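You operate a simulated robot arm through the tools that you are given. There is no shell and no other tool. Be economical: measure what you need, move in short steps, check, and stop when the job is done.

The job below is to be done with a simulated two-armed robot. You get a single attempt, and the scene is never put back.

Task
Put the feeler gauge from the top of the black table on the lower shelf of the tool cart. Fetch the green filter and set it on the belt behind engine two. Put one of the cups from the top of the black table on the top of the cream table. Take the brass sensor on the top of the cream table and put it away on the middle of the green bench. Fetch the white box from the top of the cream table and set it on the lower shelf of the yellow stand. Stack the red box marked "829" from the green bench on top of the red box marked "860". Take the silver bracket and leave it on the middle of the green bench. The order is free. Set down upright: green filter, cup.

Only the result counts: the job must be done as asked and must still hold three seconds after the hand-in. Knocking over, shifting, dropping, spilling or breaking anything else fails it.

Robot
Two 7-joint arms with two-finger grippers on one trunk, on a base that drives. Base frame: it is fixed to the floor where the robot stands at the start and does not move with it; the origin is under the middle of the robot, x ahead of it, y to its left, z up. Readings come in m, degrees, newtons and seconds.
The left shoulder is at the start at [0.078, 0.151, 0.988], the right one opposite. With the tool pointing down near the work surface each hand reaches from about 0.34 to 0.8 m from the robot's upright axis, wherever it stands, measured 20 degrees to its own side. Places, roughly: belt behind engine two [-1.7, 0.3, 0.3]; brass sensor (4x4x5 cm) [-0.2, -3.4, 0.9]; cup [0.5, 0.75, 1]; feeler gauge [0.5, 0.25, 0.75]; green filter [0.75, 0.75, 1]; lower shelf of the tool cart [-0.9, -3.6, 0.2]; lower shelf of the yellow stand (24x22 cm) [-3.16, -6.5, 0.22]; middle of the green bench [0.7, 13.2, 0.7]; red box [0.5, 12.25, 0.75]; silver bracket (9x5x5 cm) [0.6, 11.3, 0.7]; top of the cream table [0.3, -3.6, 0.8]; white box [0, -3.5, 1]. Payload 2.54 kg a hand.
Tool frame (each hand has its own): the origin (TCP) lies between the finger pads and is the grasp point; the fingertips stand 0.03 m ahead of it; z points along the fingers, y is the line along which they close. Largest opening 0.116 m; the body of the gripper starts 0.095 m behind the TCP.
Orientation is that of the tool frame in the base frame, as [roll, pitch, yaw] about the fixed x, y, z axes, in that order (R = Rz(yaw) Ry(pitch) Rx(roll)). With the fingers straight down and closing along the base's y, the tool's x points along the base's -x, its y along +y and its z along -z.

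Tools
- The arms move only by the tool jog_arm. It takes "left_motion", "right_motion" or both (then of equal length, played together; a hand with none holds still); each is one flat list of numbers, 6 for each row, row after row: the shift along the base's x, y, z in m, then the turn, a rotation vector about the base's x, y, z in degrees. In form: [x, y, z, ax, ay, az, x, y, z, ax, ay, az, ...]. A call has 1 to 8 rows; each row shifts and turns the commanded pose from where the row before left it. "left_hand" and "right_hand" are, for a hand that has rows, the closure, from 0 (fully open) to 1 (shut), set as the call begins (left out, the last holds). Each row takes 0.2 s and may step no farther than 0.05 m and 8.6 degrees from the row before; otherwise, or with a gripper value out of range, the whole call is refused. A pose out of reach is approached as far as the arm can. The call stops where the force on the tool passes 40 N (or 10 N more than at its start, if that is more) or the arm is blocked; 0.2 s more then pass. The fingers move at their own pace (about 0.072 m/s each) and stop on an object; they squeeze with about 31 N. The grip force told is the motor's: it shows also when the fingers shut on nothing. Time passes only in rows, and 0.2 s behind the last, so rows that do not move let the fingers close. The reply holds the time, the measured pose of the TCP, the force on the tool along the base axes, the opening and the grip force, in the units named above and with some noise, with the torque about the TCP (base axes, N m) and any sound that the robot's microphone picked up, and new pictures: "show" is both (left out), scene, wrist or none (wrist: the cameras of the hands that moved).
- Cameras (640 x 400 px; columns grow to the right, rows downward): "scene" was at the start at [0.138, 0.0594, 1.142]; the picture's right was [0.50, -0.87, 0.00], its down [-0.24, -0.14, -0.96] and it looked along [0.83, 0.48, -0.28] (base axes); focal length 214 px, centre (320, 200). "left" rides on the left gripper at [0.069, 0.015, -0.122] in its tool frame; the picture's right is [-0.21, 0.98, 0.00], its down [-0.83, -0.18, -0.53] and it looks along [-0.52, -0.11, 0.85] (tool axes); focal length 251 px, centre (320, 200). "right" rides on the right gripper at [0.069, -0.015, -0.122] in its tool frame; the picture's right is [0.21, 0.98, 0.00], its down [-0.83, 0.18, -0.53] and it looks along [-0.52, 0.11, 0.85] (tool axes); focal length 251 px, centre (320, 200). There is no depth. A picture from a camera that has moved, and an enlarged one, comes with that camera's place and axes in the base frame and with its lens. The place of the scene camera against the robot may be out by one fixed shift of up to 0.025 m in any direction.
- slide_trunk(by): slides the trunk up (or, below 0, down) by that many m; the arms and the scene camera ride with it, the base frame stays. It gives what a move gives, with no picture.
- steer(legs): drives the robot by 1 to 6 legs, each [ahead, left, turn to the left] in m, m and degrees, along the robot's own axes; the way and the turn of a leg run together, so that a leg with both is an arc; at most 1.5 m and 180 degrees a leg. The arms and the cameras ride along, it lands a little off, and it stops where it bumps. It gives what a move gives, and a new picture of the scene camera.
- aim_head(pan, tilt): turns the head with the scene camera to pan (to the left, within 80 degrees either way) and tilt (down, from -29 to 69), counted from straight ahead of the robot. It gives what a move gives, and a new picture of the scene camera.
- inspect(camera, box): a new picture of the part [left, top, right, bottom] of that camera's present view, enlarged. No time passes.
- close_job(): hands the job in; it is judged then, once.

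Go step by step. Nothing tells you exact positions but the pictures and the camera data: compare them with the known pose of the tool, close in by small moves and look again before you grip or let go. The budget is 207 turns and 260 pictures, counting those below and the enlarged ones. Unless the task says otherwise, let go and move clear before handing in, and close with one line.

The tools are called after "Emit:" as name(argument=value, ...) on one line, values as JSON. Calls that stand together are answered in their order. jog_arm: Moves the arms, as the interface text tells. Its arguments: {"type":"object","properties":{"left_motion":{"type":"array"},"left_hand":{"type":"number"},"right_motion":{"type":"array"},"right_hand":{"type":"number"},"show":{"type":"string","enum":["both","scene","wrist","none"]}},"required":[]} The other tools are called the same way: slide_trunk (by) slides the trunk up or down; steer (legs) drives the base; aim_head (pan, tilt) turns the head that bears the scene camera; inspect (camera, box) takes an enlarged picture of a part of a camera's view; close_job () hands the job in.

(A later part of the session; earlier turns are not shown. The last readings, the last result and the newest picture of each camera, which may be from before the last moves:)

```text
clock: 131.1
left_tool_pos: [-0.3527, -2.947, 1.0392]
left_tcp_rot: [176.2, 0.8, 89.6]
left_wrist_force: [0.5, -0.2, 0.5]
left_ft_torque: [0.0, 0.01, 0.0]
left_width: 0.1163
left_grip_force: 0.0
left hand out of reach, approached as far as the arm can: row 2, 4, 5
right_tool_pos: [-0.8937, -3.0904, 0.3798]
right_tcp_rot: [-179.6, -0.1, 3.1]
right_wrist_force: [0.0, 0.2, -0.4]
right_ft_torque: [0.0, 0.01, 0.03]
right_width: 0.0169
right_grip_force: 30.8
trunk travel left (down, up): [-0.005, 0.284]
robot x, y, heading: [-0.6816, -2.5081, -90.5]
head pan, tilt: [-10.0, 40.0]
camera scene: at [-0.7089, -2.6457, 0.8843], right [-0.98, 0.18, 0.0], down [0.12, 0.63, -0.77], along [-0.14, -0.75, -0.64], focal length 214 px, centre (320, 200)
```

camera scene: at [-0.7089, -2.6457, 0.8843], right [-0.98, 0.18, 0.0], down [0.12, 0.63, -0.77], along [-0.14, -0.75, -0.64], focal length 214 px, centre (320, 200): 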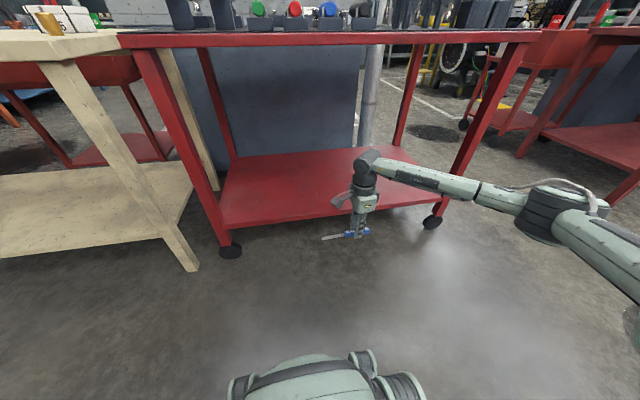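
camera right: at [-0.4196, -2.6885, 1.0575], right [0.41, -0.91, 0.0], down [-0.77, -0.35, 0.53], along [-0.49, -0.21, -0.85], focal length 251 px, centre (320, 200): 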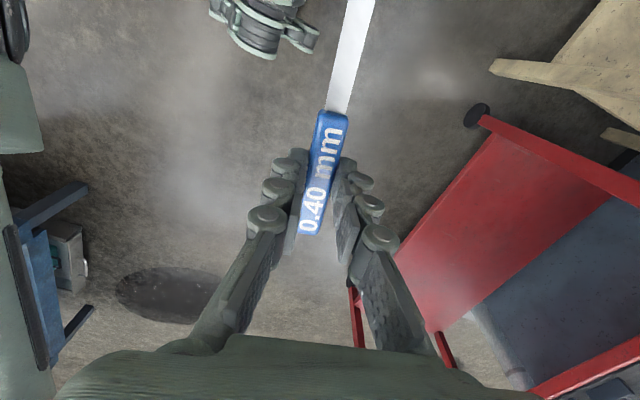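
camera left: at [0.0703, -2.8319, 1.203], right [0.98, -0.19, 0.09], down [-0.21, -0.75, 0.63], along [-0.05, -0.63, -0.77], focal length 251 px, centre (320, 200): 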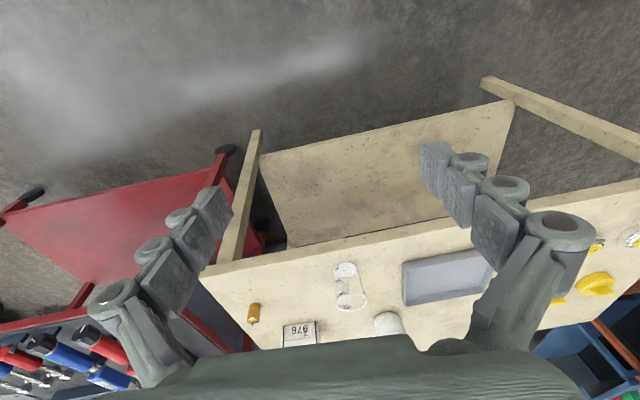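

The elbow swings out to the right, so I'll shift slightly left while inserting to keep clear of the right cart leg.

Emit:
steer(legs=[[0, 0.08, 0.5], [0.3, 0, 0]])

Emit:
inspect(camera="right", box=[0, 0, 640, 400])

```text
clock: 134.2
left_tool_pos: [-0.2735, -3.2492, 1.0396]
left_tcp_rot: [176.2, 0.6, 89.9]
left_wrist_force: [0.7, -0.1, -0.2]
left_ft_torque: [0.01, 0.01, 0.05]
left_width: 0.1161
left_grip_force: 0.1
right_tool_pos: [-0.8139, -3.3953, 0.3809]
right_tcp_rot: [-179.6, -0.1, 3.2]
right_wrist_force: [0.4, 0.6, -0.7]
right_ft_torque: [-0.02, -0.03, 0.01]
right_width: 0.017
right_grip_force: 31.0
trunk travel left (down, up): [-0.005, 0.284]
robot x, y, heading: [-0.6027, -2.8113, -90.4]
head pan, tilt: [-10.0, 40.0]
camera scene: at [-0.6305, -2.9498, 0.8843], right [-0.98, 0.18, 0.0], down [0.12, 0.63, -0.77], along [-0.14, -0.75, -0.64], focal length 214 px, centre (320, 200)
```

scene: 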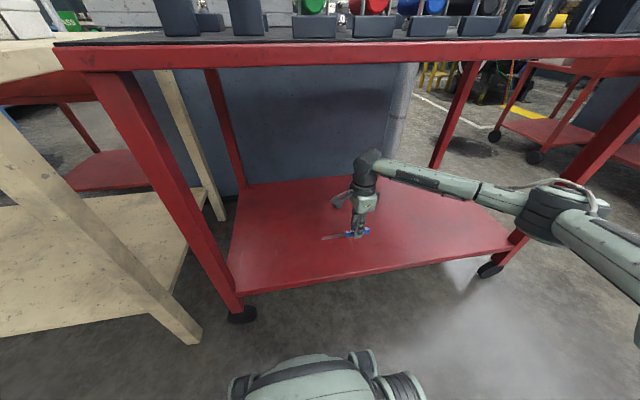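

```text
1.00 times, centred on (320, 200) of right (not enlarged: the box is as wide or as high as the picture)
camera zoom: at [-0.7469, -3.378, 0.5011], right [0.27, -0.96, 0.0], down [-0.82, -0.23, 0.53], along [-0.51, -0.14, -0.85], focal length 251 px, centre (320, 200)
```

zoom: 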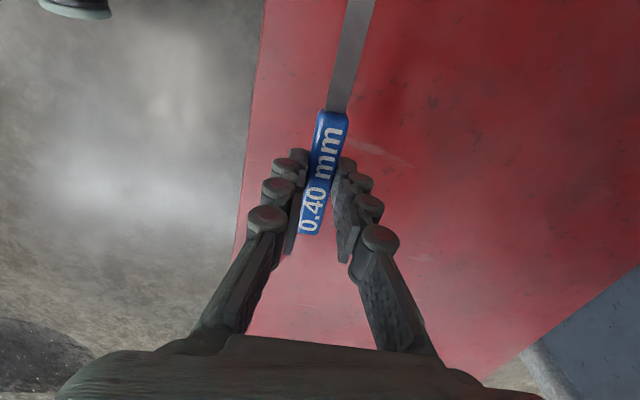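

The gauge is over the shelf. I'm moving 4 cm further in and descending.

Emit:
jog_arm(right_motion=[0, -0.02, -0.02, 0, 0, 0, 0, -0.02, -0.03, 0, 0, 0, 0, 0, -0.03, 0, 0, 0, 0, 0, -0.02, 0, 0, 0], show="both")

```text
clock: 135.2
left_tool_pos: [-0.2717, -3.2498, 1.0387]
left_tcp_rot: [176.2, 0.7, 89.9]
left_wrist_force: [-0.4, 0.4, -0.1]
left_ft_torque: [0.02, -0.03, -0.01]
left_width: 0.1159
left_grip_force: 0.0
right_tool_pos: [-0.8156, -3.4367, 0.2791]
right_tcp_rot: [-179.7, -0.1, 3.1]
right_wrist_force: [0.5, 0.1, -0.3]
right_ft_torque: [-0.03, -0.01, -0.02]
right_width: 0.0167
right_grip_force: 31.7
trunk travel left (down, up): [-0.005, 0.284]
robot x, y, heading: [-0.6037, -2.8071, -90.2]
head pan, tilt: [-10.0, 40.0]
camera scene: at [-0.6305, -2.9498, 0.8843], right [-0.98, 0.18, 0.0], down [0.12, 0.63, -0.77], along [-0.14, -0.75, -0.64], focal length 214 px, centre (320, 200)
camera right: at [-0.7478, -3.4195, 0.3997], right [0.27, -0.96, -0.01], down [-0.81, -0.23, 0.53], along [-0.51, -0.14, -0.85], focal length 251 px, centre (320, 200)
```

scene: 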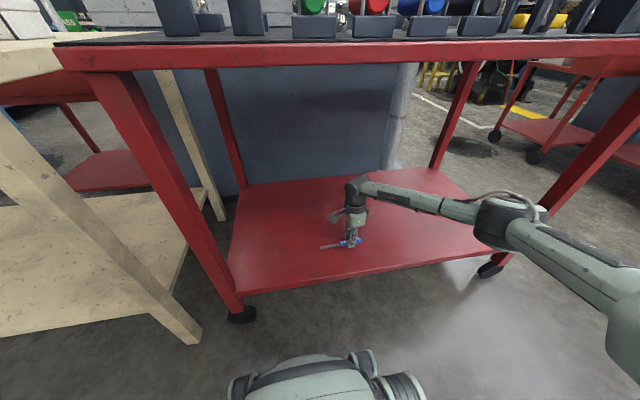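
right: 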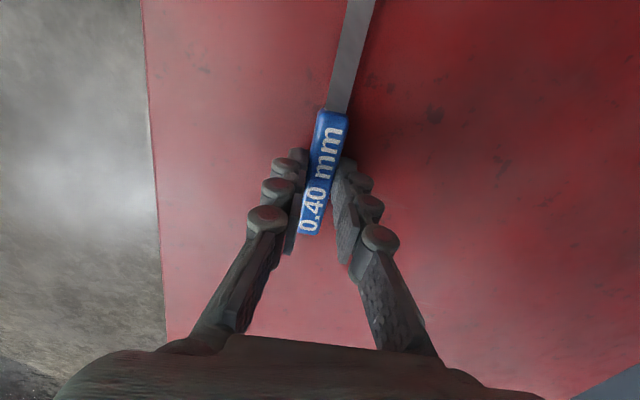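

Descending in small steps until contact with the shelf.

Emit:
jog_arm(right_motion=[0, 0, -0.01, 0, 0, 0, 0, 0, -0.008, 0, 0, 0, 0, 0, -0.005, 0, 0, 0, 0, 0, -0.004, 0, 0, 0, 0, 0, -0.003, 0, 0, 0], show="wrist")

```text
clock: 135.9
left_tool_pos: [-0.273, -3.2488, 1.039]
left_tcp_rot: [176.2, 0.8, 89.7]
left_wrist_force: [-0.3, -0.1, 1.1]
left_ft_torque: [-0.01, 0.0, 0.02]
left_width: 0.1159
left_grip_force: 0.1
right_tool_pos: [-0.8152, -3.4378, 0.2689]
right_tcp_rot: [-180.0, -0.2, 3.1]
right_wrist_force: [-1.9, 9.3, 20.8]
right_ft_torque: [0.27, 0.42, -0.13]
right_width: 0.0169
right_grip_force: 30.8
trunk travel left (down, up): [-0.005, 0.284]
robot x, y, heading: [-0.6007, -2.8107, -90.3]
head pan, tilt: [-10.0, 40.0]
stopped in row 3 (right hand): the force on the tool passed its limit at 44 N (the readings are from after the stop); the commanded pose is now the measured one
camera right: at [-0.7476, -3.4211, 0.3902], right [0.27, -0.96, 0.0], down [-0.82, -0.23, 0.53], along [-0.51, -0.14, -0.85], focal length 251 px, centre (320, 200)
```

right: 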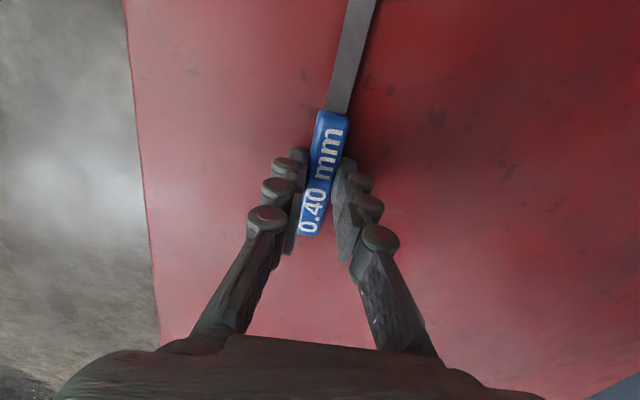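

Contact with the shelf. I'm opening and rising.

Emit:
jog_arm(right_motion=[0, 0, 0.002, 0, 0, 0, 0, 0, 0, 0, 0, 0, 0, 0, 0, 0, 0, 0, 0, 0, 0, 0, 0, 0, 0, 0, 0.02, 0, 0, 0, 0, 0, 0.03, 0, 0, 0], right_hand=0, show="wrist")

```text
clock: 137.3
left_tool_pos: [-0.2718, -3.2499, 1.0398]
left_tcp_rot: [176.2, 0.6, 89.9]
left_wrist_force: [0.4, -0.5, -0.1]
left_ft_torque: [-0.02, -0.01, 0.03]
left_width: 0.116
left_grip_force: 0.0
right_tool_pos: [-0.8164, -3.4378, 0.3184]
right_tcp_rot: [-179.9, -0.2, 3.0]
right_wrist_force: [0.4, -0.2, 0.4]
right_ft_torque: [-0.01, 0.01, 0.03]
right_width: 0.1158
right_grip_force: 0.1
trunk travel left (down, up): [-0.005, 0.284]
robot x, y, heading: [-0.6038, -2.8094, -90.0]
head pan, tilt: [-10.0, 40.0]
camera right: at [-0.7486, -3.4207, 0.4385], right [0.27, -0.96, 0.0], down [-0.82, -0.23, 0.53], along [-0.51, -0.14, -0.85], focal length 251 px, centre (320, 200)
```

right: 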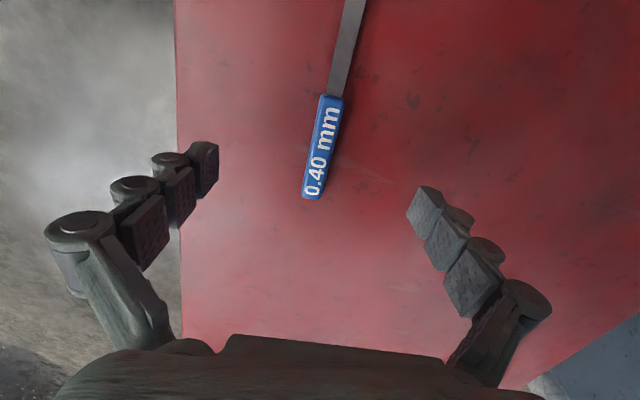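

The gauge lies on the lower shelf. I'm raising a bit, backing out, then restoring the arm heights.

Emit:
jog_arm(right_motion=[0, 0.01, 0.03, 0, 0, 0, 0, 0.01, 0.03, 0, 0, 0], show="none")

Emit:
steer(legs=[[-0.35, 0, 0]])

Emit:
slide_trunk(by=0.2)

Emit:
jog_arm(right_motion=[0, 0.01, 0.049, 0, 0, 0, 0, 0.01, 0.048, 0, 0, 8, 0, 0.01, 0.048, 0, 0, 8, 0, 0.01, 0.048, 0, 0, 8, 0, 0.01, 0.048, 0, 0, 8, 0, 0.01, 0.048, 0, 0, 8, 0, 0.01, 0.048, 0, 0, 8, 0, 0.01, 0.048, 0, 0, 8], show="scene")

```text
clock: 137.9
left_tool_pos: [-0.273, -3.2505, 1.0409]
left_tcp_rot: [176.2, 0.6, 89.9]
left_wrist_force: [0.7, 0.0, 0.3]
left_ft_torque: [0.04, 0.04, 0.0]
left_width: 0.1157
left_grip_force: 0.1
right_tool_pos: [-0.8179, -3.4198, 0.3783]
right_tcp_rot: [-179.8, -0.2, 3.1]
right_wrist_force: [-1.1, -0.5, 0.1]
right_ft_torque: [0.0, -0.03, 0.0]
right_width: 0.1159
right_grip_force: 0.0
trunk travel left (down, up): [-0.005, 0.284]
robot x, y, heading: [-0.606, -2.8098, -90.4]
head pan, tilt: [-10.0, 40.0]
```

```text
clock: 140.2
left_tool_pos: [-0.2713, -2.8889, 1.0389]
left_tcp_rot: [176.2, 0.7, 89.8]
left_wrist_force: [-0.5, 0.3, 0.0]
left_ft_torque: [0.0, -0.01, 0.03]
left_width: 0.1159
left_grip_force: 0.1
right_tool_pos: [-0.8152, -3.06, 0.3775]
right_tcp_rot: [-179.9, -0.1, 3.1]
right_wrist_force: [-0.2, -1.5, 0.2]
right_ft_torque: [-0.06, 0.0, -0.01]
right_width: 0.1158
right_grip_force: 0.0
trunk travel left (down, up): [-0.005, 0.284]
robot x, y, heading: [-0.6045, -2.448, -90.5]
head pan, tilt: [-10.0, 40.0]
camera scene: at [-0.6285, -2.59, 0.8843], right [-0.98, 0.18, 0.0], down [0.11, 0.63, -0.77], along [-0.14, -0.75, -0.64], focal length 214 px, centre (320, 200)
```

scene: 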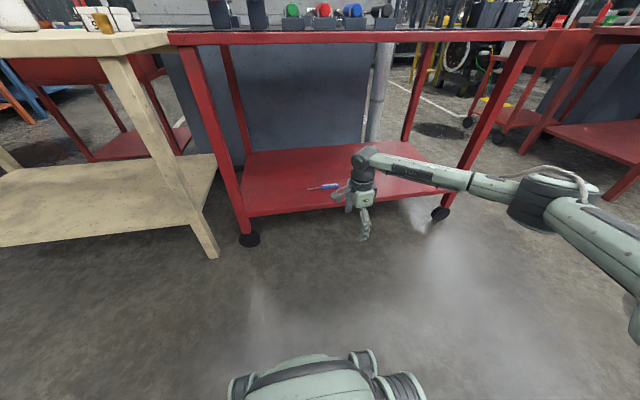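

```text
clock: 142.4
left_tool_pos: [-0.2708, -2.889, 1.2406]
left_tcp_rot: [176.3, 0.6, 89.8]
left_wrist_force: [-0.1, -0.8, 0.0]
left_ft_torque: [0.03, -0.01, 0.0]
left_width: 0.1163
left_grip_force: 0.1
right_tool_pos: [-0.8153, -3.0599, 0.576]
right_tcp_rot: [-179.9, -0.3, 3.2]
right_wrist_force: [0.0, 0.5, -0.5]
right_ft_torque: [-0.03, -0.01, -0.03]
right_width: 0.1159
right_grip_force: 0.1
trunk travel left (down, up): [-0.205, 0.084]
robot x, y, heading: [-0.6006, -2.4479, -90.4]
head pan, tilt: [-10.0, 40.0]
```

```text
clock: 144.2
left_tool_pos: [-0.2702, -2.8891, 1.24]
left_tcp_rot: [176.2, 0.7, 90.0]
left_wrist_force: [-0.6, 1.6, -0.2]
left_ft_torque: [0.0, -0.02, 0.04]
left_width: 0.1162
left_grip_force: 0.2
right_tool_pos: [-0.8169, -2.9769, 0.959]
right_tcp_rot: [-179.8, -0.3, 59.3]
right_wrist_force: [-0.1, 0.6, 0.8]
right_ft_torque: [0.0, -0.02, 0.0]
right_width: 0.1159
right_grip_force: 0.0
trunk travel left (down, up): [-0.205, 0.084]
robot x, y, heading: [-0.5999, -2.454, -90.2]
head pan, tilt: [-10.0, 40.0]
camera scene: at [-0.6283, -2.5896, 1.0843], right [-0.98, 0.18, 0.0], down [0.11, 0.63, -0.77], along [-0.14, -0.75, -0.64], focal length 214 px, centre (320, 200)
```

scene: 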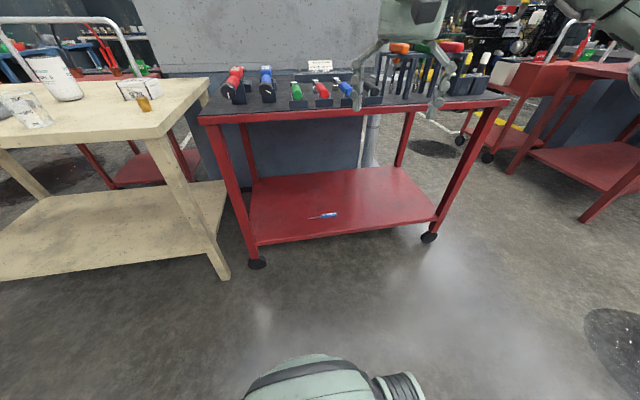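

The gauge rests on the shelf. Now for the sensor with the left hand: I'll tuck the right hand back, lower the left somewhat, and drive up to the cream table.

Emit:
jog_arm(right_motion=[0, 0.035, 0.03, 0, 0, 7, 0, 0.035, 0.03, 0, 0, 7, 0, 0.035, 0.03, 0, 0, 7, 0, 0.035, 0.03, 0, 0, 7], left_motion=[0, 0, -0.03, 3.8, 0, 0, 0, 0, -0.03, 0, 0, 0, 0, 0, -0.03, 0, 0, 0, 0, 0, -0.03, 0, 0, 0], show="none")

Emit:
steer(legs=[[0.33, 0.2, 0]])

Emit:
aim_head(pan=15, tilt=30)

Emit:
inspect(camera="left", box=[0, 0, 640, 400])

```text
clock: 145.2
left_tool_pos: [-0.2602, -2.8916, 1.1079]
left_tcp_rot: [177.7, -4.5, 90.8]
left_wrist_force: [-0.7, 0.1, 0.3]
left_ft_torque: [0.01, -0.02, -0.03]
left_width: 0.1158
left_grip_force: 0.1
right_tool_pos: [-0.8156, -2.8398, 1.0829]
right_tcp_rot: [-180.0, -0.2, 87.3]
right_wrist_force: [-0.1, 0.8, -0.8]
right_ft_torque: [-0.01, 0.01, 0.02]
right_width: 0.1162
right_grip_force: 0.1
trunk travel left (down, up): [-0.205, 0.084]
robot x, y, heading: [-0.6026, -2.4482, -90.4]
head pan, tilt: [-10.0, 40.0]
```

```text
clock: 147.7
left_tool_pos: [-0.067, -3.225, 1.1107]
left_tcp_rot: [177.4, -4.3, 90.8]
left_wrist_force: [1.0, -0.2, 0.8]
left_ft_torque: [0.03, -0.01, -0.02]
left_width: 0.1159
left_grip_force: 0.0
right_tool_pos: [-0.6198, -3.173, 1.0827]
right_tcp_rot: [-179.9, -0.2, 87.3]
right_wrist_force: [0.2, -0.4, -0.2]
right_ft_torque: [0.03, 0.03, -0.03]
right_width: 0.1163
right_grip_force: 0.1
trunk travel left (down, up): [-0.205, 0.084]
robot x, y, heading: [-0.407, -2.7829, -90.3]
head pan, tilt: [-10.0, 40.0]
camera scene: at [-0.4738, -2.9089, 1.0951], right [-0.78, 0.62, 0.0], down [0.34, 0.43, -0.84], along [-0.52, -0.66, -0.54], focal length 214 px, centre (320, 200)
```

scene: 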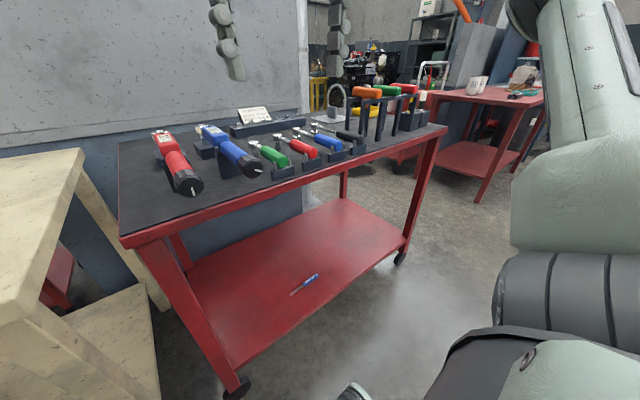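

```text
clock: 148.6
left_tool_pos: [-0.0625, -3.2233, 1.1094]
left_tcp_rot: [178.1, -4.4, 90.8]
left_wrist_force: [1.6, 0.5, -0.4]
left_ft_torque: [0.02, -0.03, -0.01]
left_width: 0.1161
left_grip_force: 0.1
right_tool_pos: [-0.6196, -3.1732, 1.083]
right_tcp_rot: [-179.9, -0.2, 87.4]
right_wrist_force: [-0.8, 0.1, -1.0]
right_ft_torque: [0.0, 0.0, 0.02]
right_width: 0.1162
right_grip_force: 0.1
trunk travel left (down, up): [-0.205, 0.084]
robot x, y, heading: [-0.411, -2.778, -90.1]
head pan, tilt: [15.0, 30.0]
camera scene: at [-0.4712, -2.9101, 1.0937], right [-0.8, 0.59, 0.0], down [0.33, 0.45, -0.83], along [-0.49, -0.67, -0.56], focal length 214 px, centre (320, 200)
```

scene: 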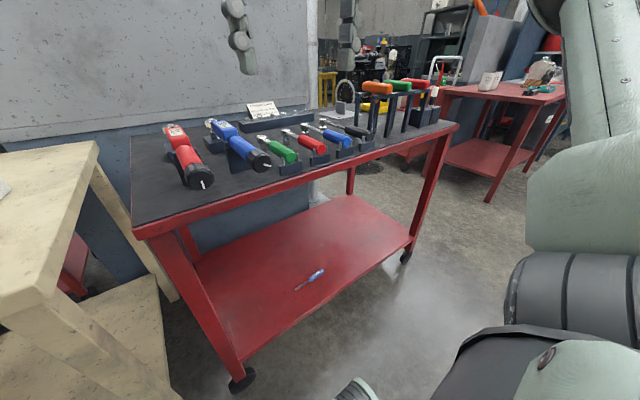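

```text
1.00 times, centred on (320, 200) of left (not enlarged: the box is as wide or as high as the picture)
camera zoom: at [-0.0527, -3.1631, 1.2373], right [0.98, -0.2, 0.02], down [-0.19, -0.87, 0.46], along [-0.08, -0.46, -0.89], focal length 251 px, centre (320, 200)
```

zoom: 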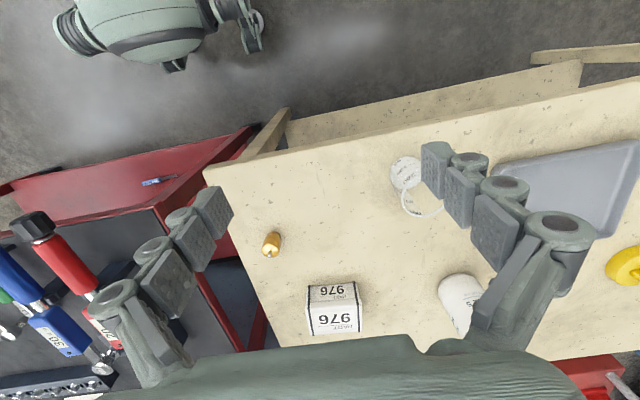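

The sensor is at (−0.188, −3.417), matching earlier estimates. I'm moving the left hand above it.

Emit:
jog_arm(left_motion=[-0.025, -0.039, -0.01, -4.4, 0, 0, -0.025, -0.039, -0.01, 0, 0, 0, -0.025, -0.039, -0.01, 0, 0, 0, -0.025, -0.039, -0.01, 0, 0, 0, -0.025, -0.038, -0.01, 0, 0, 0], show="wrist")

```text
clock: 149.8
left_tool_pos: [-0.1942, -3.4213, 1.0609]
left_tcp_rot: [177.4, -0.1, 90.4]
left_wrist_force: [-0.5, 0.2, -0.1]
left_ft_torque: [0.03, 0.01, -0.02]
left_width: 0.1154
left_grip_force: 0.2
right_tool_pos: [-0.62, -3.1736, 1.0826]
right_tcp_rot: [-179.9, -0.3, 87.4]
right_wrist_force: [-0.5, -0.8, 0.3]
right_ft_torque: [0.01, -0.03, 0.0]
right_width: 0.1157
right_grip_force: 0.0
trunk travel left (down, up): [-0.205, 0.084]
robot x, y, heading: [-0.4032, -2.785, -90.2]
head pan, tilt: [15.0, 30.0]
camera left: at [-0.1844, -3.3511, 1.1843], right [0.98, -0.21, 0.04], down [-0.2, -0.83, 0.52], along [-0.07, -0.52, -0.85], focal length 251 px, centre (320, 200)
```

left: 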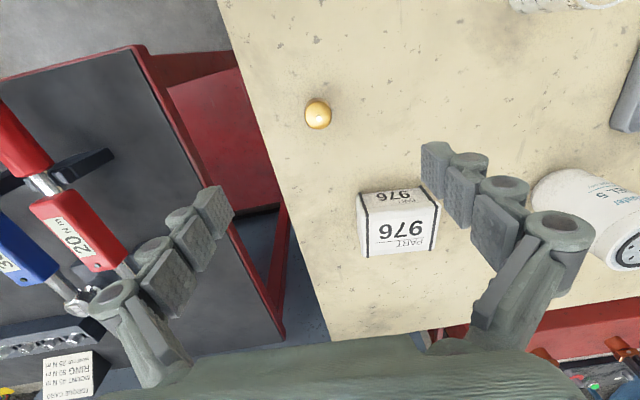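

Emit:
jog_arm(left_motion=[0.002, 0.002, -0.043, 0, 2.6, 0, 0.002, 0.002, -0.043, 0, 0, 0, 0.002, 0.001, -0.043, 0, 0, 0, 0, 0, -0.04, 0, 0, 0], show="wrist")

```text
clock: 150.8
left_tool_pos: [-0.1861, -3.4123, 0.8912]
left_tcp_rot: [-179.9, 0.0, 90.6]
left_wrist_force: [0.0, -0.3, 1.2]
left_ft_torque: [-0.02, 0.02, 0.01]
left_width: 0.1159
left_grip_force: 0.1
right_tool_pos: [-0.6192, -3.1741, 1.0826]
right_tcp_rot: [-180.0, -0.2, 87.3]
right_wrist_force: [-0.2, 0.3, -0.4]
right_ft_torque: [-0.01, 0.0, -0.07]
right_width: 0.116
right_grip_force: 0.0
trunk travel left (down, up): [-0.205, 0.084]
robot x, y, heading: [-0.4036, -2.7806, -90.1]
head pan, tilt: [15.0, 30.0]
camera left: at [-0.1707, -3.3434, 1.0122], right [0.98, -0.2, 0.0], down [-0.17, -0.83, 0.53], along [-0.11, -0.52, -0.85], focal length 251 px, centre (320, 200)
```

left: 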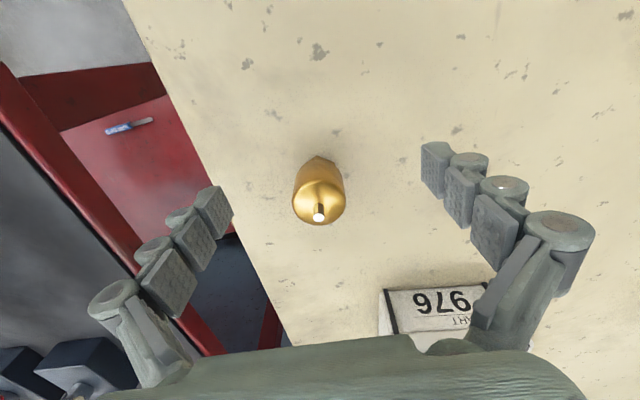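

Well centred; closing.

Emit:
jog_arm(left_motion=[0, 0, 0, 0, 0, 0, 0, 0, 0, 0, 0, 0, 0, 0, 0, 0, 0, 0, 0, 0, 0, 0, 0, 0, 0, 0, 0, 0, 0, 0], left_hand=1, show="wrist")

```text
clock: 152.0
left_tool_pos: [-0.186, -3.4117, 0.8911]
left_tcp_rot: [-180.0, 0.0, 90.7]
left_wrist_force: [0.4, -0.7, -0.7]
left_ft_torque: [-0.03, 0.02, -0.01]
left_width: 0.0305
left_grip_force: 30.7
right_tool_pos: [-0.6209, -3.173, 1.0822]
right_tcp_rot: [-179.9, -0.2, 87.3]
right_wrist_force: [-0.3, 0.2, 0.1]
right_ft_torque: [0.03, -0.01, 0.01]
right_width: 0.1157
right_grip_force: 0.0
trunk travel left (down, up): [-0.205, 0.084]
robot x, y, heading: [-0.4045, -2.7817, -90.3]
head pan, tilt: [15.0, 30.0]
camera left: at [-0.1706, -3.3432, 1.013], right [0.98, -0.2, 0.0], down [-0.17, -0.83, 0.53], along [-0.11, -0.52, -0.85], focal length 251 px, centre (320, 200)
```

left: 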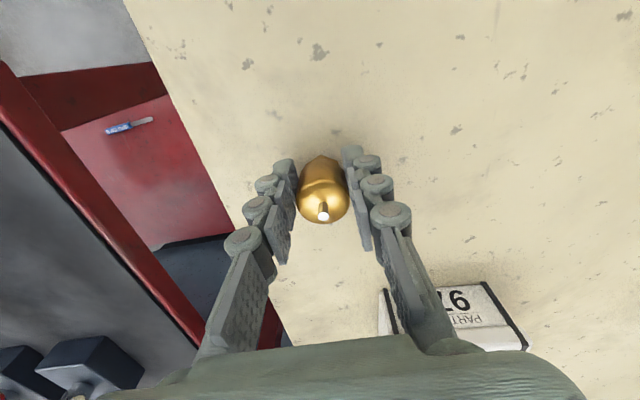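

Sensor gripped. I'm lifting and retracting the left hand to a carrying pose.

Emit:
jog_arm(left_motion=[0, 0, 0.03, 0, 0, 0, 0, 0, 0.045, 0, 0, 0, 0, 0, 0.045, 0, 0, 0, 0.01, 0.02, 0.04, 0, 0, 0, 0.02, 0.03, 0.02, 0, 0, 0, 0.02, 0.03, 0.02, 0, 0, 0, 0.02, 0.03, 0.01, 0, 0, 0, 0.02, 0.03, 0.01, 0, 0, 0], show="wrist")

```text
clock: 153.8
left_tool_pos: [-0.0907, -3.2698, 1.1092]
left_tcp_rot: [-179.5, -0.3, 90.8]
left_wrist_force: [-0.8, 0.3, -0.6]
left_ft_torque: [0.02, 0.01, 0.01]
left_width: 0.0304
left_grip_force: 30.8
right_tool_pos: [-0.6193, -3.1726, 1.0829]
right_tcp_rot: [-179.9, -0.1, 87.4]
right_wrist_force: [0.0, -0.3, 1.0]
right_ft_torque: [-0.01, 0.01, -0.02]
right_width: 0.1161
right_grip_force: 0.0
trunk travel left (down, up): [-0.205, 0.084]
robot x, y, heading: [-0.4111, -2.7833, -90.1]
head pan, tilt: [15.0, 30.0]
camera left: at [-0.0743, -3.2002, 1.2318], right [0.98, -0.2, -0.01], down [-0.16, -0.83, 0.53], along [-0.12, -0.52, -0.85], focal length 251 px, centre (320, 200)
```

left: 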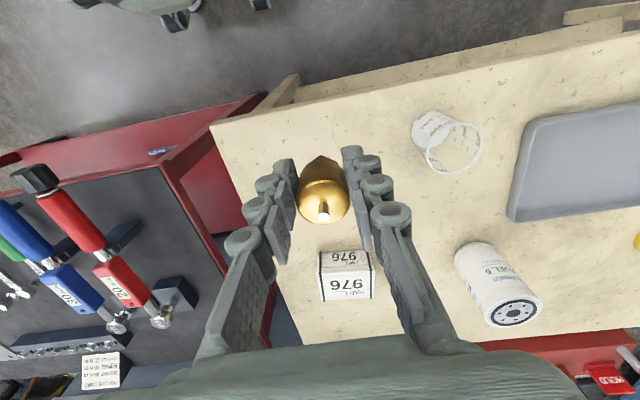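

The white box is about 9.6 × 8 × 5 cm, centred near (−0.10, −3.604). I'll yaw the right hand to close along y, then shift left so the right hand faces the box.

Emit:
jog_arm(right_motion=[0, 0, 0, 0, 0, -8.5, 0, 0, 0, 0, 0, -8.5, 0, 0, 0, 0, 0, -8.5, 0, 0, 0, 0, 0, -8.5, 0, 0, 0, 0, 0, -8.5, 0, 0, 0, 0, 0, -8.5, 0, 0, 0, 0, 0, -8.5, 0, 0, 0, 0, 0, -8.5], show="none")

Emit:
steer(legs=[[0, 0.53, 0], [0.1, 0, 0]])

Emit:
jog_arm(right_motion=[0, -0.03, 0, 0, 0, -8.5, 0, -0.03, 0, 0, 0, -8.5, 0, -0.03, 0, 0, 0, -1.5], show="wrist")

```text
clock: 155.6
left_tool_pos: [-0.0909, -3.27, 1.1104]
left_tcp_rot: [-179.5, -0.2, 90.9]
left_wrist_force: [0.7, 0.3, 0.2]
left_ft_torque: [0.02, 0.04, -0.02]
left_width: 0.0304
left_grip_force: 30.9
right_tool_pos: [-0.6212, -3.1726, 1.081]
right_tcp_rot: [-179.9, -0.3, 19.2]
right_wrist_force: [0.3, 0.6, 0.1]
right_ft_torque: [-0.05, 0.02, 0.0]
right_width: 0.1161
right_grip_force: 0.0
trunk travel left (down, up): [-0.205, 0.084]
robot x, y, heading: [-0.4062, -2.784, -90.4]
head pan, tilt: [15.0, 30.0]
```

```text
clock: 162.0
left_tool_pos: [0.4549, -3.3672, 1.1107]
left_tcp_rot: [-179.6, -0.1, 91.5]
left_wrist_force: [0.4, 0.1, -0.3]
left_ft_torque: [0.03, -0.03, -0.03]
left_width: 0.0303
left_grip_force: 31.1
right_tool_pos: [-0.0738, -3.2753, 1.0828]
right_tcp_rot: [-179.7, -0.2, 20.0]
right_wrist_force: [-0.4, 0.0, 0.5]
right_ft_torque: [0.03, 0.01, 0.03]
right_width: 0.1159
right_grip_force: 0.1
trunk travel left (down, up): [-0.205, 0.084]
robot x, y, heading: [0.1343, -2.8853, -89.6]
head pan, tilt: [15.0, 30.0]
camera scene: at [0.1496, -3.026, 1.1007], right [-0.96, -0.29, 0.0], down [-0.14, 0.47, -0.87], along [0.26, -0.83, -0.49], focal length 214 px, centre (320, 200)
```

scene: 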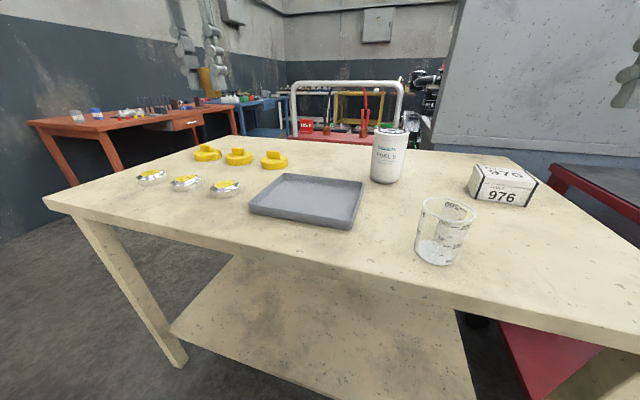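

```text
clock: 162.8
left_tool_pos: [0.4561, -3.3662, 1.1103]
left_tcp_rot: [-179.5, -0.1, 91.5]
left_wrist_force: [-0.3, 0.0, -1.6]
left_ft_torque: [0.0, 0.0, 0.02]
left_width: 0.0304
left_grip_force: 30.6
right_tool_pos: [-0.0752, -3.3647, 1.0794]
right_tcp_rot: [-179.9, -0.2, 1.4]
right_wrist_force: [0.8, -0.2, 0.3]
right_ft_torque: [0.02, 0.03, 0.01]
right_width: 0.1159
right_grip_force: 0.0
trunk travel left (down, up): [-0.205, 0.084]
robot x, y, heading: [0.1335, -2.8816, -89.1]
head pan, tilt: [15.0, 30.0]
camera right: at [-0.0065, -3.3494, 1.2012], right [0.24, -0.97, 0.0], down [-0.82, -0.2, 0.53], along [-0.52, -0.13, -0.85], focal length 251 px, centre (320, 200)
```

right: 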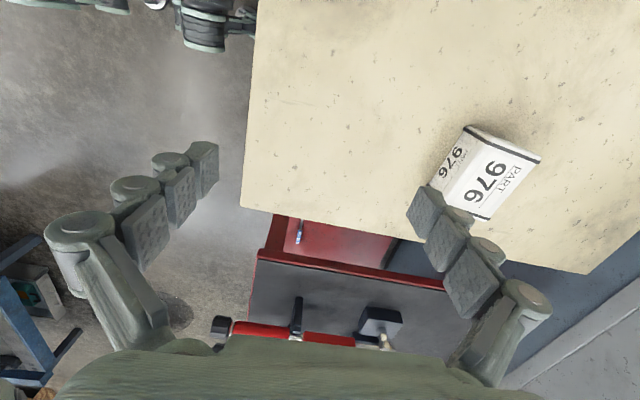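

Emit:
inspect(camera="scene", box=[400, 130, 580, 270])

Emit:
inspect(camera="right", box=[400, 90, 560, 240])

```text
2.86 times, centred on (490, 200) of scene
camera zoom: at [0.1497, -3.0255, 1.1006], right [-0.96, -0.29, 0.0], down [-0.14, 0.47, -0.87], along [0.26, -0.83, -0.49], focal length 613 px, centre (-166, 200)
```

zoom: 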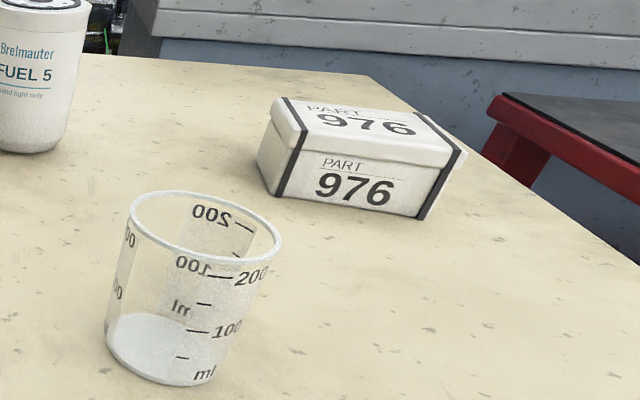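

```text
2.67 times, centred on (480, 165) of right
camera zoom: at [-0.0065, -3.3494, 1.2012], right [0.24, -0.97, 0.0], down [-0.82, -0.2, 0.53], along [-0.52, -0.13, -0.85], focal length 670 px, centre (-107, 293)
```

zoom: 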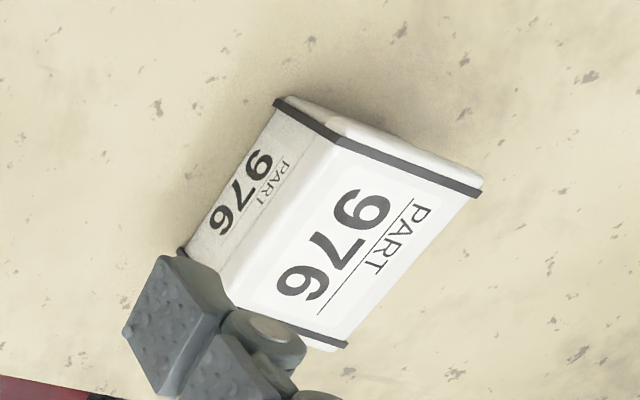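

The box centre is (−0.108, −3.605), yaw about −5°, top at 0.907. I'm moving the right hand above it.

Emit:
jog_arm(right_motion=[-0.0066, -0.048, -0.005, 0, 0, -1.1, -0.0066, -0.048, -0.005, 0, 0, -1.1, -0.0066, -0.048, -0.005, 0, 0, -1.1, -0.0066, -0.048, -0.005, 0, 0, -1.1, -0.0066, -0.048, -0.005, 0, 0, -1.1], show="wrist")

```text
clock: 164.0
left_tool_pos: [0.4552, -3.3666, 1.111]
left_tcp_rot: [-179.5, 0.0, 91.5]
left_wrist_force: [0.6, 0.1, -1.1]
left_ft_torque: [0.0, -0.02, -0.01]
left_width: 0.0302
left_grip_force: 31.3
right_tool_pos: [-0.1016, -3.5781, 1.049]
right_tcp_rot: [-180.0, 0.0, -3.5]
right_wrist_force: [0.2, 0.5, 0.4]
right_ft_torque: [0.01, 0.0, -0.02]
right_width: 0.1161
right_grip_force: 0.1
right hand out of reach, approached as far as the arm can: row 5
trunk travel left (down, up): [-0.205, 0.084]
robot x, y, heading: [0.1317, -2.8843, -89.5]
head pan, tilt: [15.0, 30.0]
camera right: at [-0.0317, -3.5681, 1.1702], right [0.15, -0.99, 0.0], down [-0.84, -0.13, 0.53], along [-0.53, -0.08, -0.85], focal length 251 px, centre (320, 200)
```

right: 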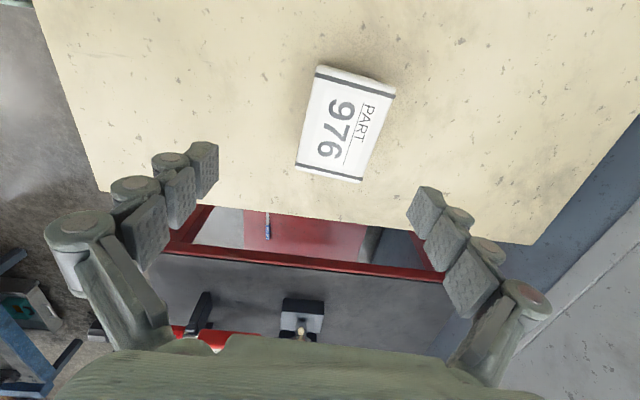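

Slightly out of reach, so I'm driving 5 cm closer and recentring.

Emit:
steer(legs=[[0.05, 0, 0]])

Emit:
jog_arm(right_motion=[0, 0.01, -0.015, 0, 0, 0, 0, 0, -0.015, 0, 0, 0], show="wrist")

```text
clock: 164.9
left_tool_pos: [0.4574, -3.4167, 1.1112]
left_tcp_rot: [-179.5, -0.1, 91.6]
left_wrist_force: [1.0, -0.8, -0.9]
left_ft_torque: [0.06, -0.01, -0.01]
left_width: 0.0303
left_grip_force: 31.2
right_tool_pos: [-0.1003, -3.6276, 1.0488]
right_tcp_rot: [-180.0, -0.2, -3.7]
right_wrist_force: [0.3, -0.7, -0.3]
right_ft_torque: [-0.02, -0.03, -0.01]
right_width: 0.1161
right_grip_force: 0.1
trunk travel left (down, up): [-0.205, 0.084]
robot x, y, heading: [0.1336, -2.9377, -89.3]
head pan, tilt: [15.0, 30.0]
camera scene: at [0.1504, -3.076, 1.1004], right [-0.96, -0.3, 0.0], down [-0.15, 0.47, -0.87], along [0.26, -0.83, -0.49], focal length 214 px, centre (320, 200)
```

scene: 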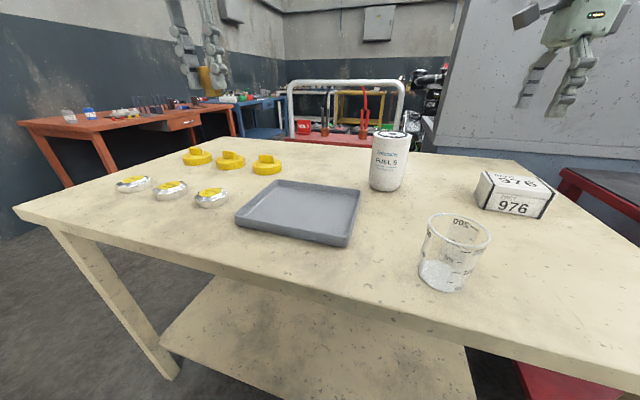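

```text
clock: 165.5
left_tool_pos: [0.4562, -3.4159, 1.1106]
left_tcp_rot: [-179.5, -0.2, 91.6]
left_wrist_force: [-1.1, 0.0, -0.2]
left_ft_torque: [0.0, 0.0, 0.02]
left_width: 0.0302
left_grip_force: 31.0
right_tool_pos: [-0.1011, -3.619, 1.0186]
right_tcp_rot: [-179.9, -0.2, -3.6]
right_wrist_force: [-0.5, -0.8, -0.5]
right_ft_torque: [-0.02, 0.0, -0.02]
right_width: 0.1158
right_grip_force: 0.0
trunk travel left (down, up): [-0.205, 0.084]
robot x, y, heading: [0.1339, -2.9336, -89.5]
head pan, tilt: [15.0, 30.0]
camera right: at [-0.0303, -3.6103, 1.1406], right [0.15, -0.99, 0.0], down [-0.84, -0.13, 0.53], along [-0.52, -0.08, -0.85], focal length 251 px, centre (320, 200)
```

right: 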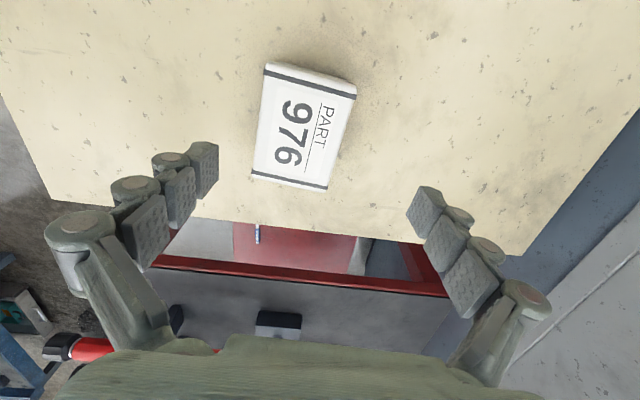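

Emit:
jog_arm(right_motion=[0, 0.007, -0.03, 0, 0, -3.5, 0.001, 0.007, -0.03, 0, 0, 0, 0, 0, -0.035, 0, 0, 0, 0, 0, -0.032, 0, 0, 0], show="wrist")

```text
clock: 166.5
left_tool_pos: [0.4563, -3.4168, 1.1101]
left_tcp_rot: [-179.5, 0.0, 91.6]
left_wrist_force: [-0.2, -0.3, -0.5]
left_ft_torque: [0.01, 0.0, -0.02]
left_width: 0.0299
left_grip_force: 31.0
right_tool_pos: [-0.1004, -3.6032, 0.8924]
right_tcp_rot: [-180.0, -0.2, -7.1]
right_wrist_force: [0.2, -0.2, -0.8]
right_ft_torque: [0.01, 0.02, 0.01]
right_width: 0.1159
right_grip_force: 0.1
trunk travel left (down, up): [-0.205, 0.084]
robot x, y, heading: [0.1369, -2.9319, -89.2]
head pan, tilt: [15.0, 30.0]
camera right: at [-0.0294, -3.5978, 1.0134], right [0.09, -1.0, 0.0], down [-0.84, -0.08, 0.53], along [-0.53, -0.05, -0.85], focal length 251 px, centre (320, 200)
```

right: 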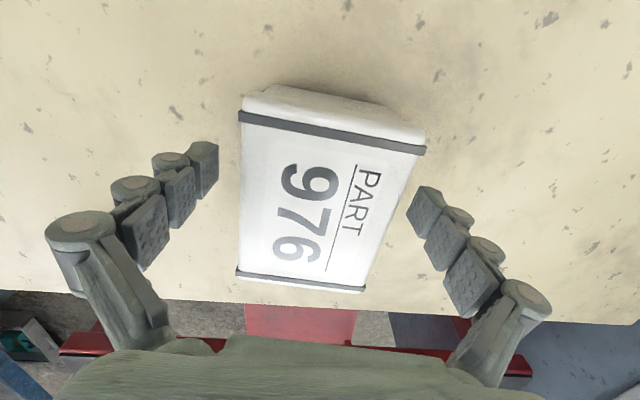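

Emit:
jog_arm(right_motion=[0, 0, 0, 0, 0, 0, 0, 0, 0, 0, 0, 0, 0, 0, 0, 0, 0, 0], right_hand=1, show="wrist")

```text
clock: 167.3
left_tool_pos: [0.4557, -3.4152, 1.1097]
left_tcp_rot: [-179.5, -0.1, 91.6]
left_wrist_force: [0.3, -0.2, -0.7]
left_ft_torque: [0.03, 0.02, 0.01]
left_width: 0.0301
left_grip_force: 31.1
right_tool_pos: [-0.0994, -3.6035, 0.8939]
right_tcp_rot: [-179.9, -0.1, -7.1]
right_wrist_force: [-0.3, 0.8, 0.0]
right_ft_torque: [0.22, -0.13, 0.11]
right_width: 0.0797
right_grip_force: 30.6
trunk travel left (down, up): [-0.205, 0.084]
robot x, y, heading: [0.1342, -2.9338, -89.3]
head pan, tilt: [15.0, 30.0]
camera right: at [-0.0295, -3.5976, 1.0139], right [0.09, -1.0, 0.0], down [-0.84, -0.08, 0.53], along [-0.53, -0.05, -0.85], focal length 251 px, centre (320, 200)
```

right: 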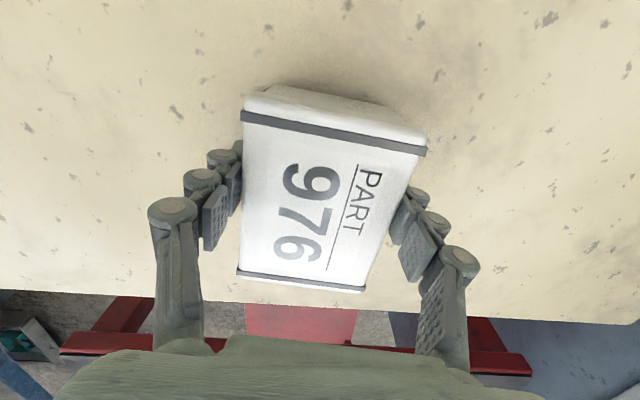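

The box is gripped. I'm lifting it, then retracting.

Emit:
jog_arm(right_motion=[0, 0, 0.03, 0, 0, 0, 0, 0, 0.048, 0, 0, 0, 0, 0, 0.048, 0, 0, 0, 0, 0, 0.048, 0, 0, 0, 0, 0.045, 0, 0, 0, 0, 0, 0.045, 0, 0, 0, 0, 0, 0.045, 0, 0, 0, 0, 0, 0.045, 0, 0, 0, 0], show="wrist")

Emit:
steer(legs=[[-0.6, 0, 0]])

```text
clock: 169.1
left_tool_pos: [0.456, -3.4157, 1.1105]
left_tcp_rot: [-179.7, -0.1, 91.6]
left_wrist_force: [0.3, 0.1, 0.4]
left_ft_torque: [0.01, 0.0, 0.0]
left_width: 0.0302
left_grip_force: 30.9
right_tool_pos: [-0.1, -3.4199, 1.0665]
right_tcp_rot: [180.0, -0.2, -7.1]
right_wrist_force: [-0.6, 0.6, -4.8]
right_ft_torque: [-0.03, -0.04, -0.02]
right_width: 0.0796
right_grip_force: 31.3
trunk travel left (down, up): [-0.205, 0.084]
robot x, y, heading: [0.1385, -2.9329, -89.0]
head pan, tilt: [15.0, 30.0]
camera right: at [-0.03, -3.4148, 1.1879], right [0.09, -1.0, 0.0], down [-0.84, -0.08, 0.53], along [-0.53, -0.05, -0.85], focal length 251 px, centre (320, 200)
```

right: 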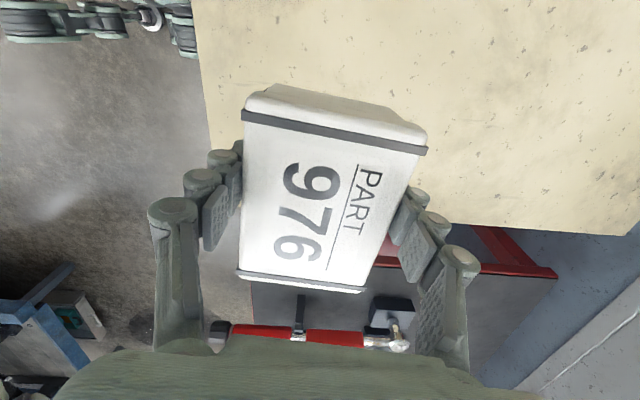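

```text
clock: 172.6
left_tool_pos: [0.449, -2.8107, 1.111]
left_tcp_rot: [-179.6, -0.1, 91.9]
left_wrist_force: [-0.4, 0.3, -0.7]
left_ft_torque: [0.03, 0.0, -0.02]
left_width: 0.0302
left_grip_force: 31.1
right_tool_pos: [-0.1062, -2.8203, 1.0664]
right_tcp_rot: [-179.9, -0.1, -6.8]
right_wrist_force: [-0.2, 0.6, -4.7]
right_ft_torque: [0.01, -0.09, -0.04]
right_width: 0.0796
right_grip_force: 30.8
trunk travel left (down, up): [-0.205, 0.084]
robot x, y, heading: [0.1252, -2.3303, -89.0]
head pan, tilt: [15.0, 30.0]
camera scene: at [0.1423, -2.4722, 1.0999], right [-0.95, -0.3, 0.0], down [-0.15, 0.47, -0.87], along [0.26, -0.83, -0.5], focal length 214 px, centre (320, 200)
```

scene: 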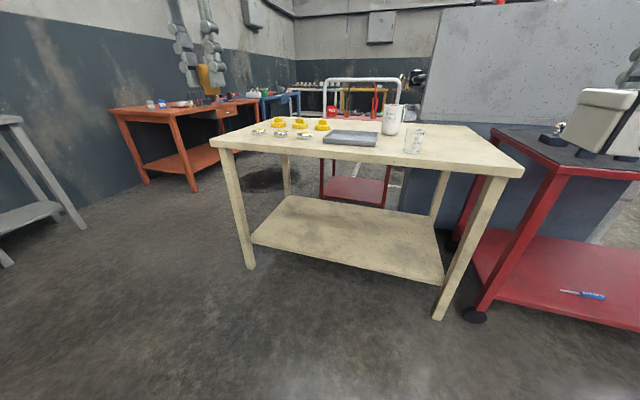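

Both items are in hand. I'll turn to look toward the yellow stand in the southwest.

Emit:
steer(legs=[[0, 0, -75]])

Emit:
aim_head(pan=35, tilt=15)

```text
clock: 176.3
left_tool_pos: [-0.2562, -2.768, 1.1117]
left_tcp_rot: [-179.7, 0.0, 16.8]
left_wrist_force: [0.2, 0.6, -1.2]
left_ft_torque: [0.0, -0.01, 0.01]
left_width: 0.0302
left_grip_force: 31.1
right_tool_pos: [-0.4071, -2.2329, 1.0666]
right_tcp_rot: [-179.9, -0.1, -81.9]
right_wrist_force: [-0.4, -0.1, -4.7]
right_ft_torque: [0.0, 0.0, -0.01]
right_width: 0.0797
right_grip_force: 31.0
trunk travel left (down, up): [-0.205, 0.084]
robot x, y, heading: [0.1257, -2.3311, -164.3]
head pan, tilt: [15.0, 30.0]
camera scene: at [-0.0283, -2.3844, 1.0997], right [-0.53, 0.85, 0.0], down [0.42, 0.27, -0.87], along [-0.73, -0.46, -0.5], focal length 214 px, centre (320, 200)
```

scene: 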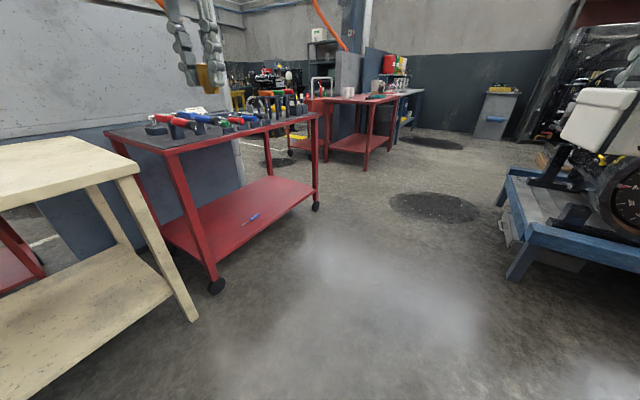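

```text
clock: 177.1
left_tool_pos: [-0.2561, -2.7672, 1.1118]
left_tcp_rot: [-179.5, -0.1, 16.7]
left_wrist_force: [-0.6, 0.3, -0.3]
left_ft_torque: [-0.02, -0.03, -0.05]
left_width: 0.0304
left_grip_force: 31.4
right_tool_pos: [-0.4072, -2.233, 1.0661]
right_tcp_rot: [-180.0, -0.2, -81.9]
right_wrist_force: [-0.6, -0.6, -4.4]
right_ft_torque: [-0.05, -0.03, 0.01]
right_width: 0.0794
right_grip_force: 30.3
trunk travel left (down, up): [-0.205, 0.084]
robot x, y, heading: [0.1283, -2.3327, -164.0]
head pan, tilt: [35.0, 15.0]
camera scene: at [-0.0107, -2.4087, 1.1237], right [-0.78, 0.63, 0.0], down [0.16, 0.2, -0.97], along [-0.61, -0.75, -0.26], focal length 214 px, centre (320, 200)
```

scene: 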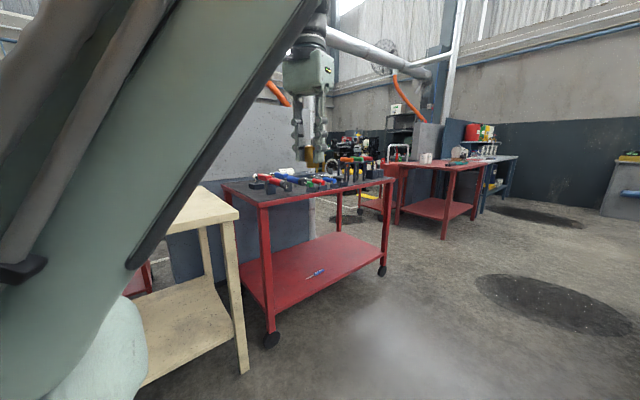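

There's a passage between the cart (x −1.54) and the next red table (x −2.69). I'll drive west at a slight angle, then head south.

Emit:
steer(legs=[[0, 0, -6], [1.5, 0, 0], [0.7, 0, 0], [0, 0, 80]])

Emit:
aim_head(pan=-5, tilt=15)

```text
clock: 192.1
left_tool_pos: [-1.7225, -3.2051, 1.1099]
left_tcp_rot: [-179.5, -0.2, 91.0]
left_wrist_force: [-0.2, 0.0, 0.3]
left_ft_torque: [0.01, 0.03, 0.03]
left_width: 0.0301
left_grip_force: 31.2
right_tool_pos: [-2.2772, -3.2071, 1.0674]
right_tcp_rot: [-179.9, -0.2, -7.5]
right_wrist_force: [-0.1, 0.3, -4.7]
right_ft_torque: [0.01, -0.04, 0.01]
right_width: 0.0794
right_grip_force: 31.6
trunk travel left (down, up): [-0.205, 0.084]
robot x, y, heading: [-2.0432, -2.7201, -89.6]
head pan, tilt: [35.0, 15.0]
camera scene: at [-1.9977, -2.8529, 1.1238], right [-0.82, -0.58, 0.0], down [-0.15, 0.21, -0.97], along [0.56, -0.79, -0.26], focal length 214 px, centre (320, 200)
```

scene: 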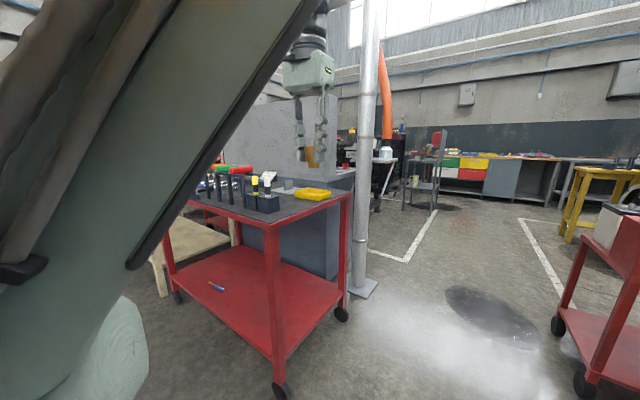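

```text
clock: 193.1
left_tool_pos: [-1.7215, -3.2063, 1.1099]
left_tcp_rot: [-179.4, -0.3, 91.3]
left_wrist_force: [0.0, -0.7, -0.5]
left_ft_torque: [-0.03, 0.0, 0.01]
left_width: 0.0302
left_grip_force: 30.8
right_tool_pos: [-2.279, -3.2077, 1.0656]
right_tcp_rot: [-180.0, -0.1, -7.6]
right_wrist_force: [-0.9, 0.1, -4.5]
right_ft_torque: [-0.05, -0.01, -0.01]
right_width: 0.0794
right_grip_force: 30.5
trunk travel left (down, up): [-0.205, 0.084]
robot x, y, heading: [-2.0417, -2.7223, -90.0]
head pan, tilt: [-5.0, 15.0]
camera scene: at [-2.0423, -2.8695, 1.1239], right [-1.0, -0.1, 0.0], down [-0.03, 0.26, -0.97], along [0.1, -0.96, -0.26], focal length 214 px, centre (320, 200)
```

scene: 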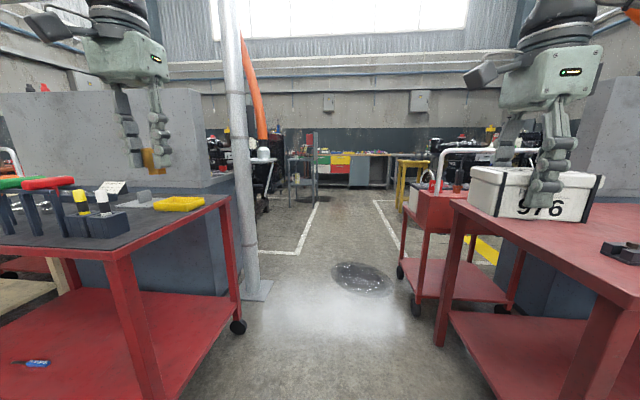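

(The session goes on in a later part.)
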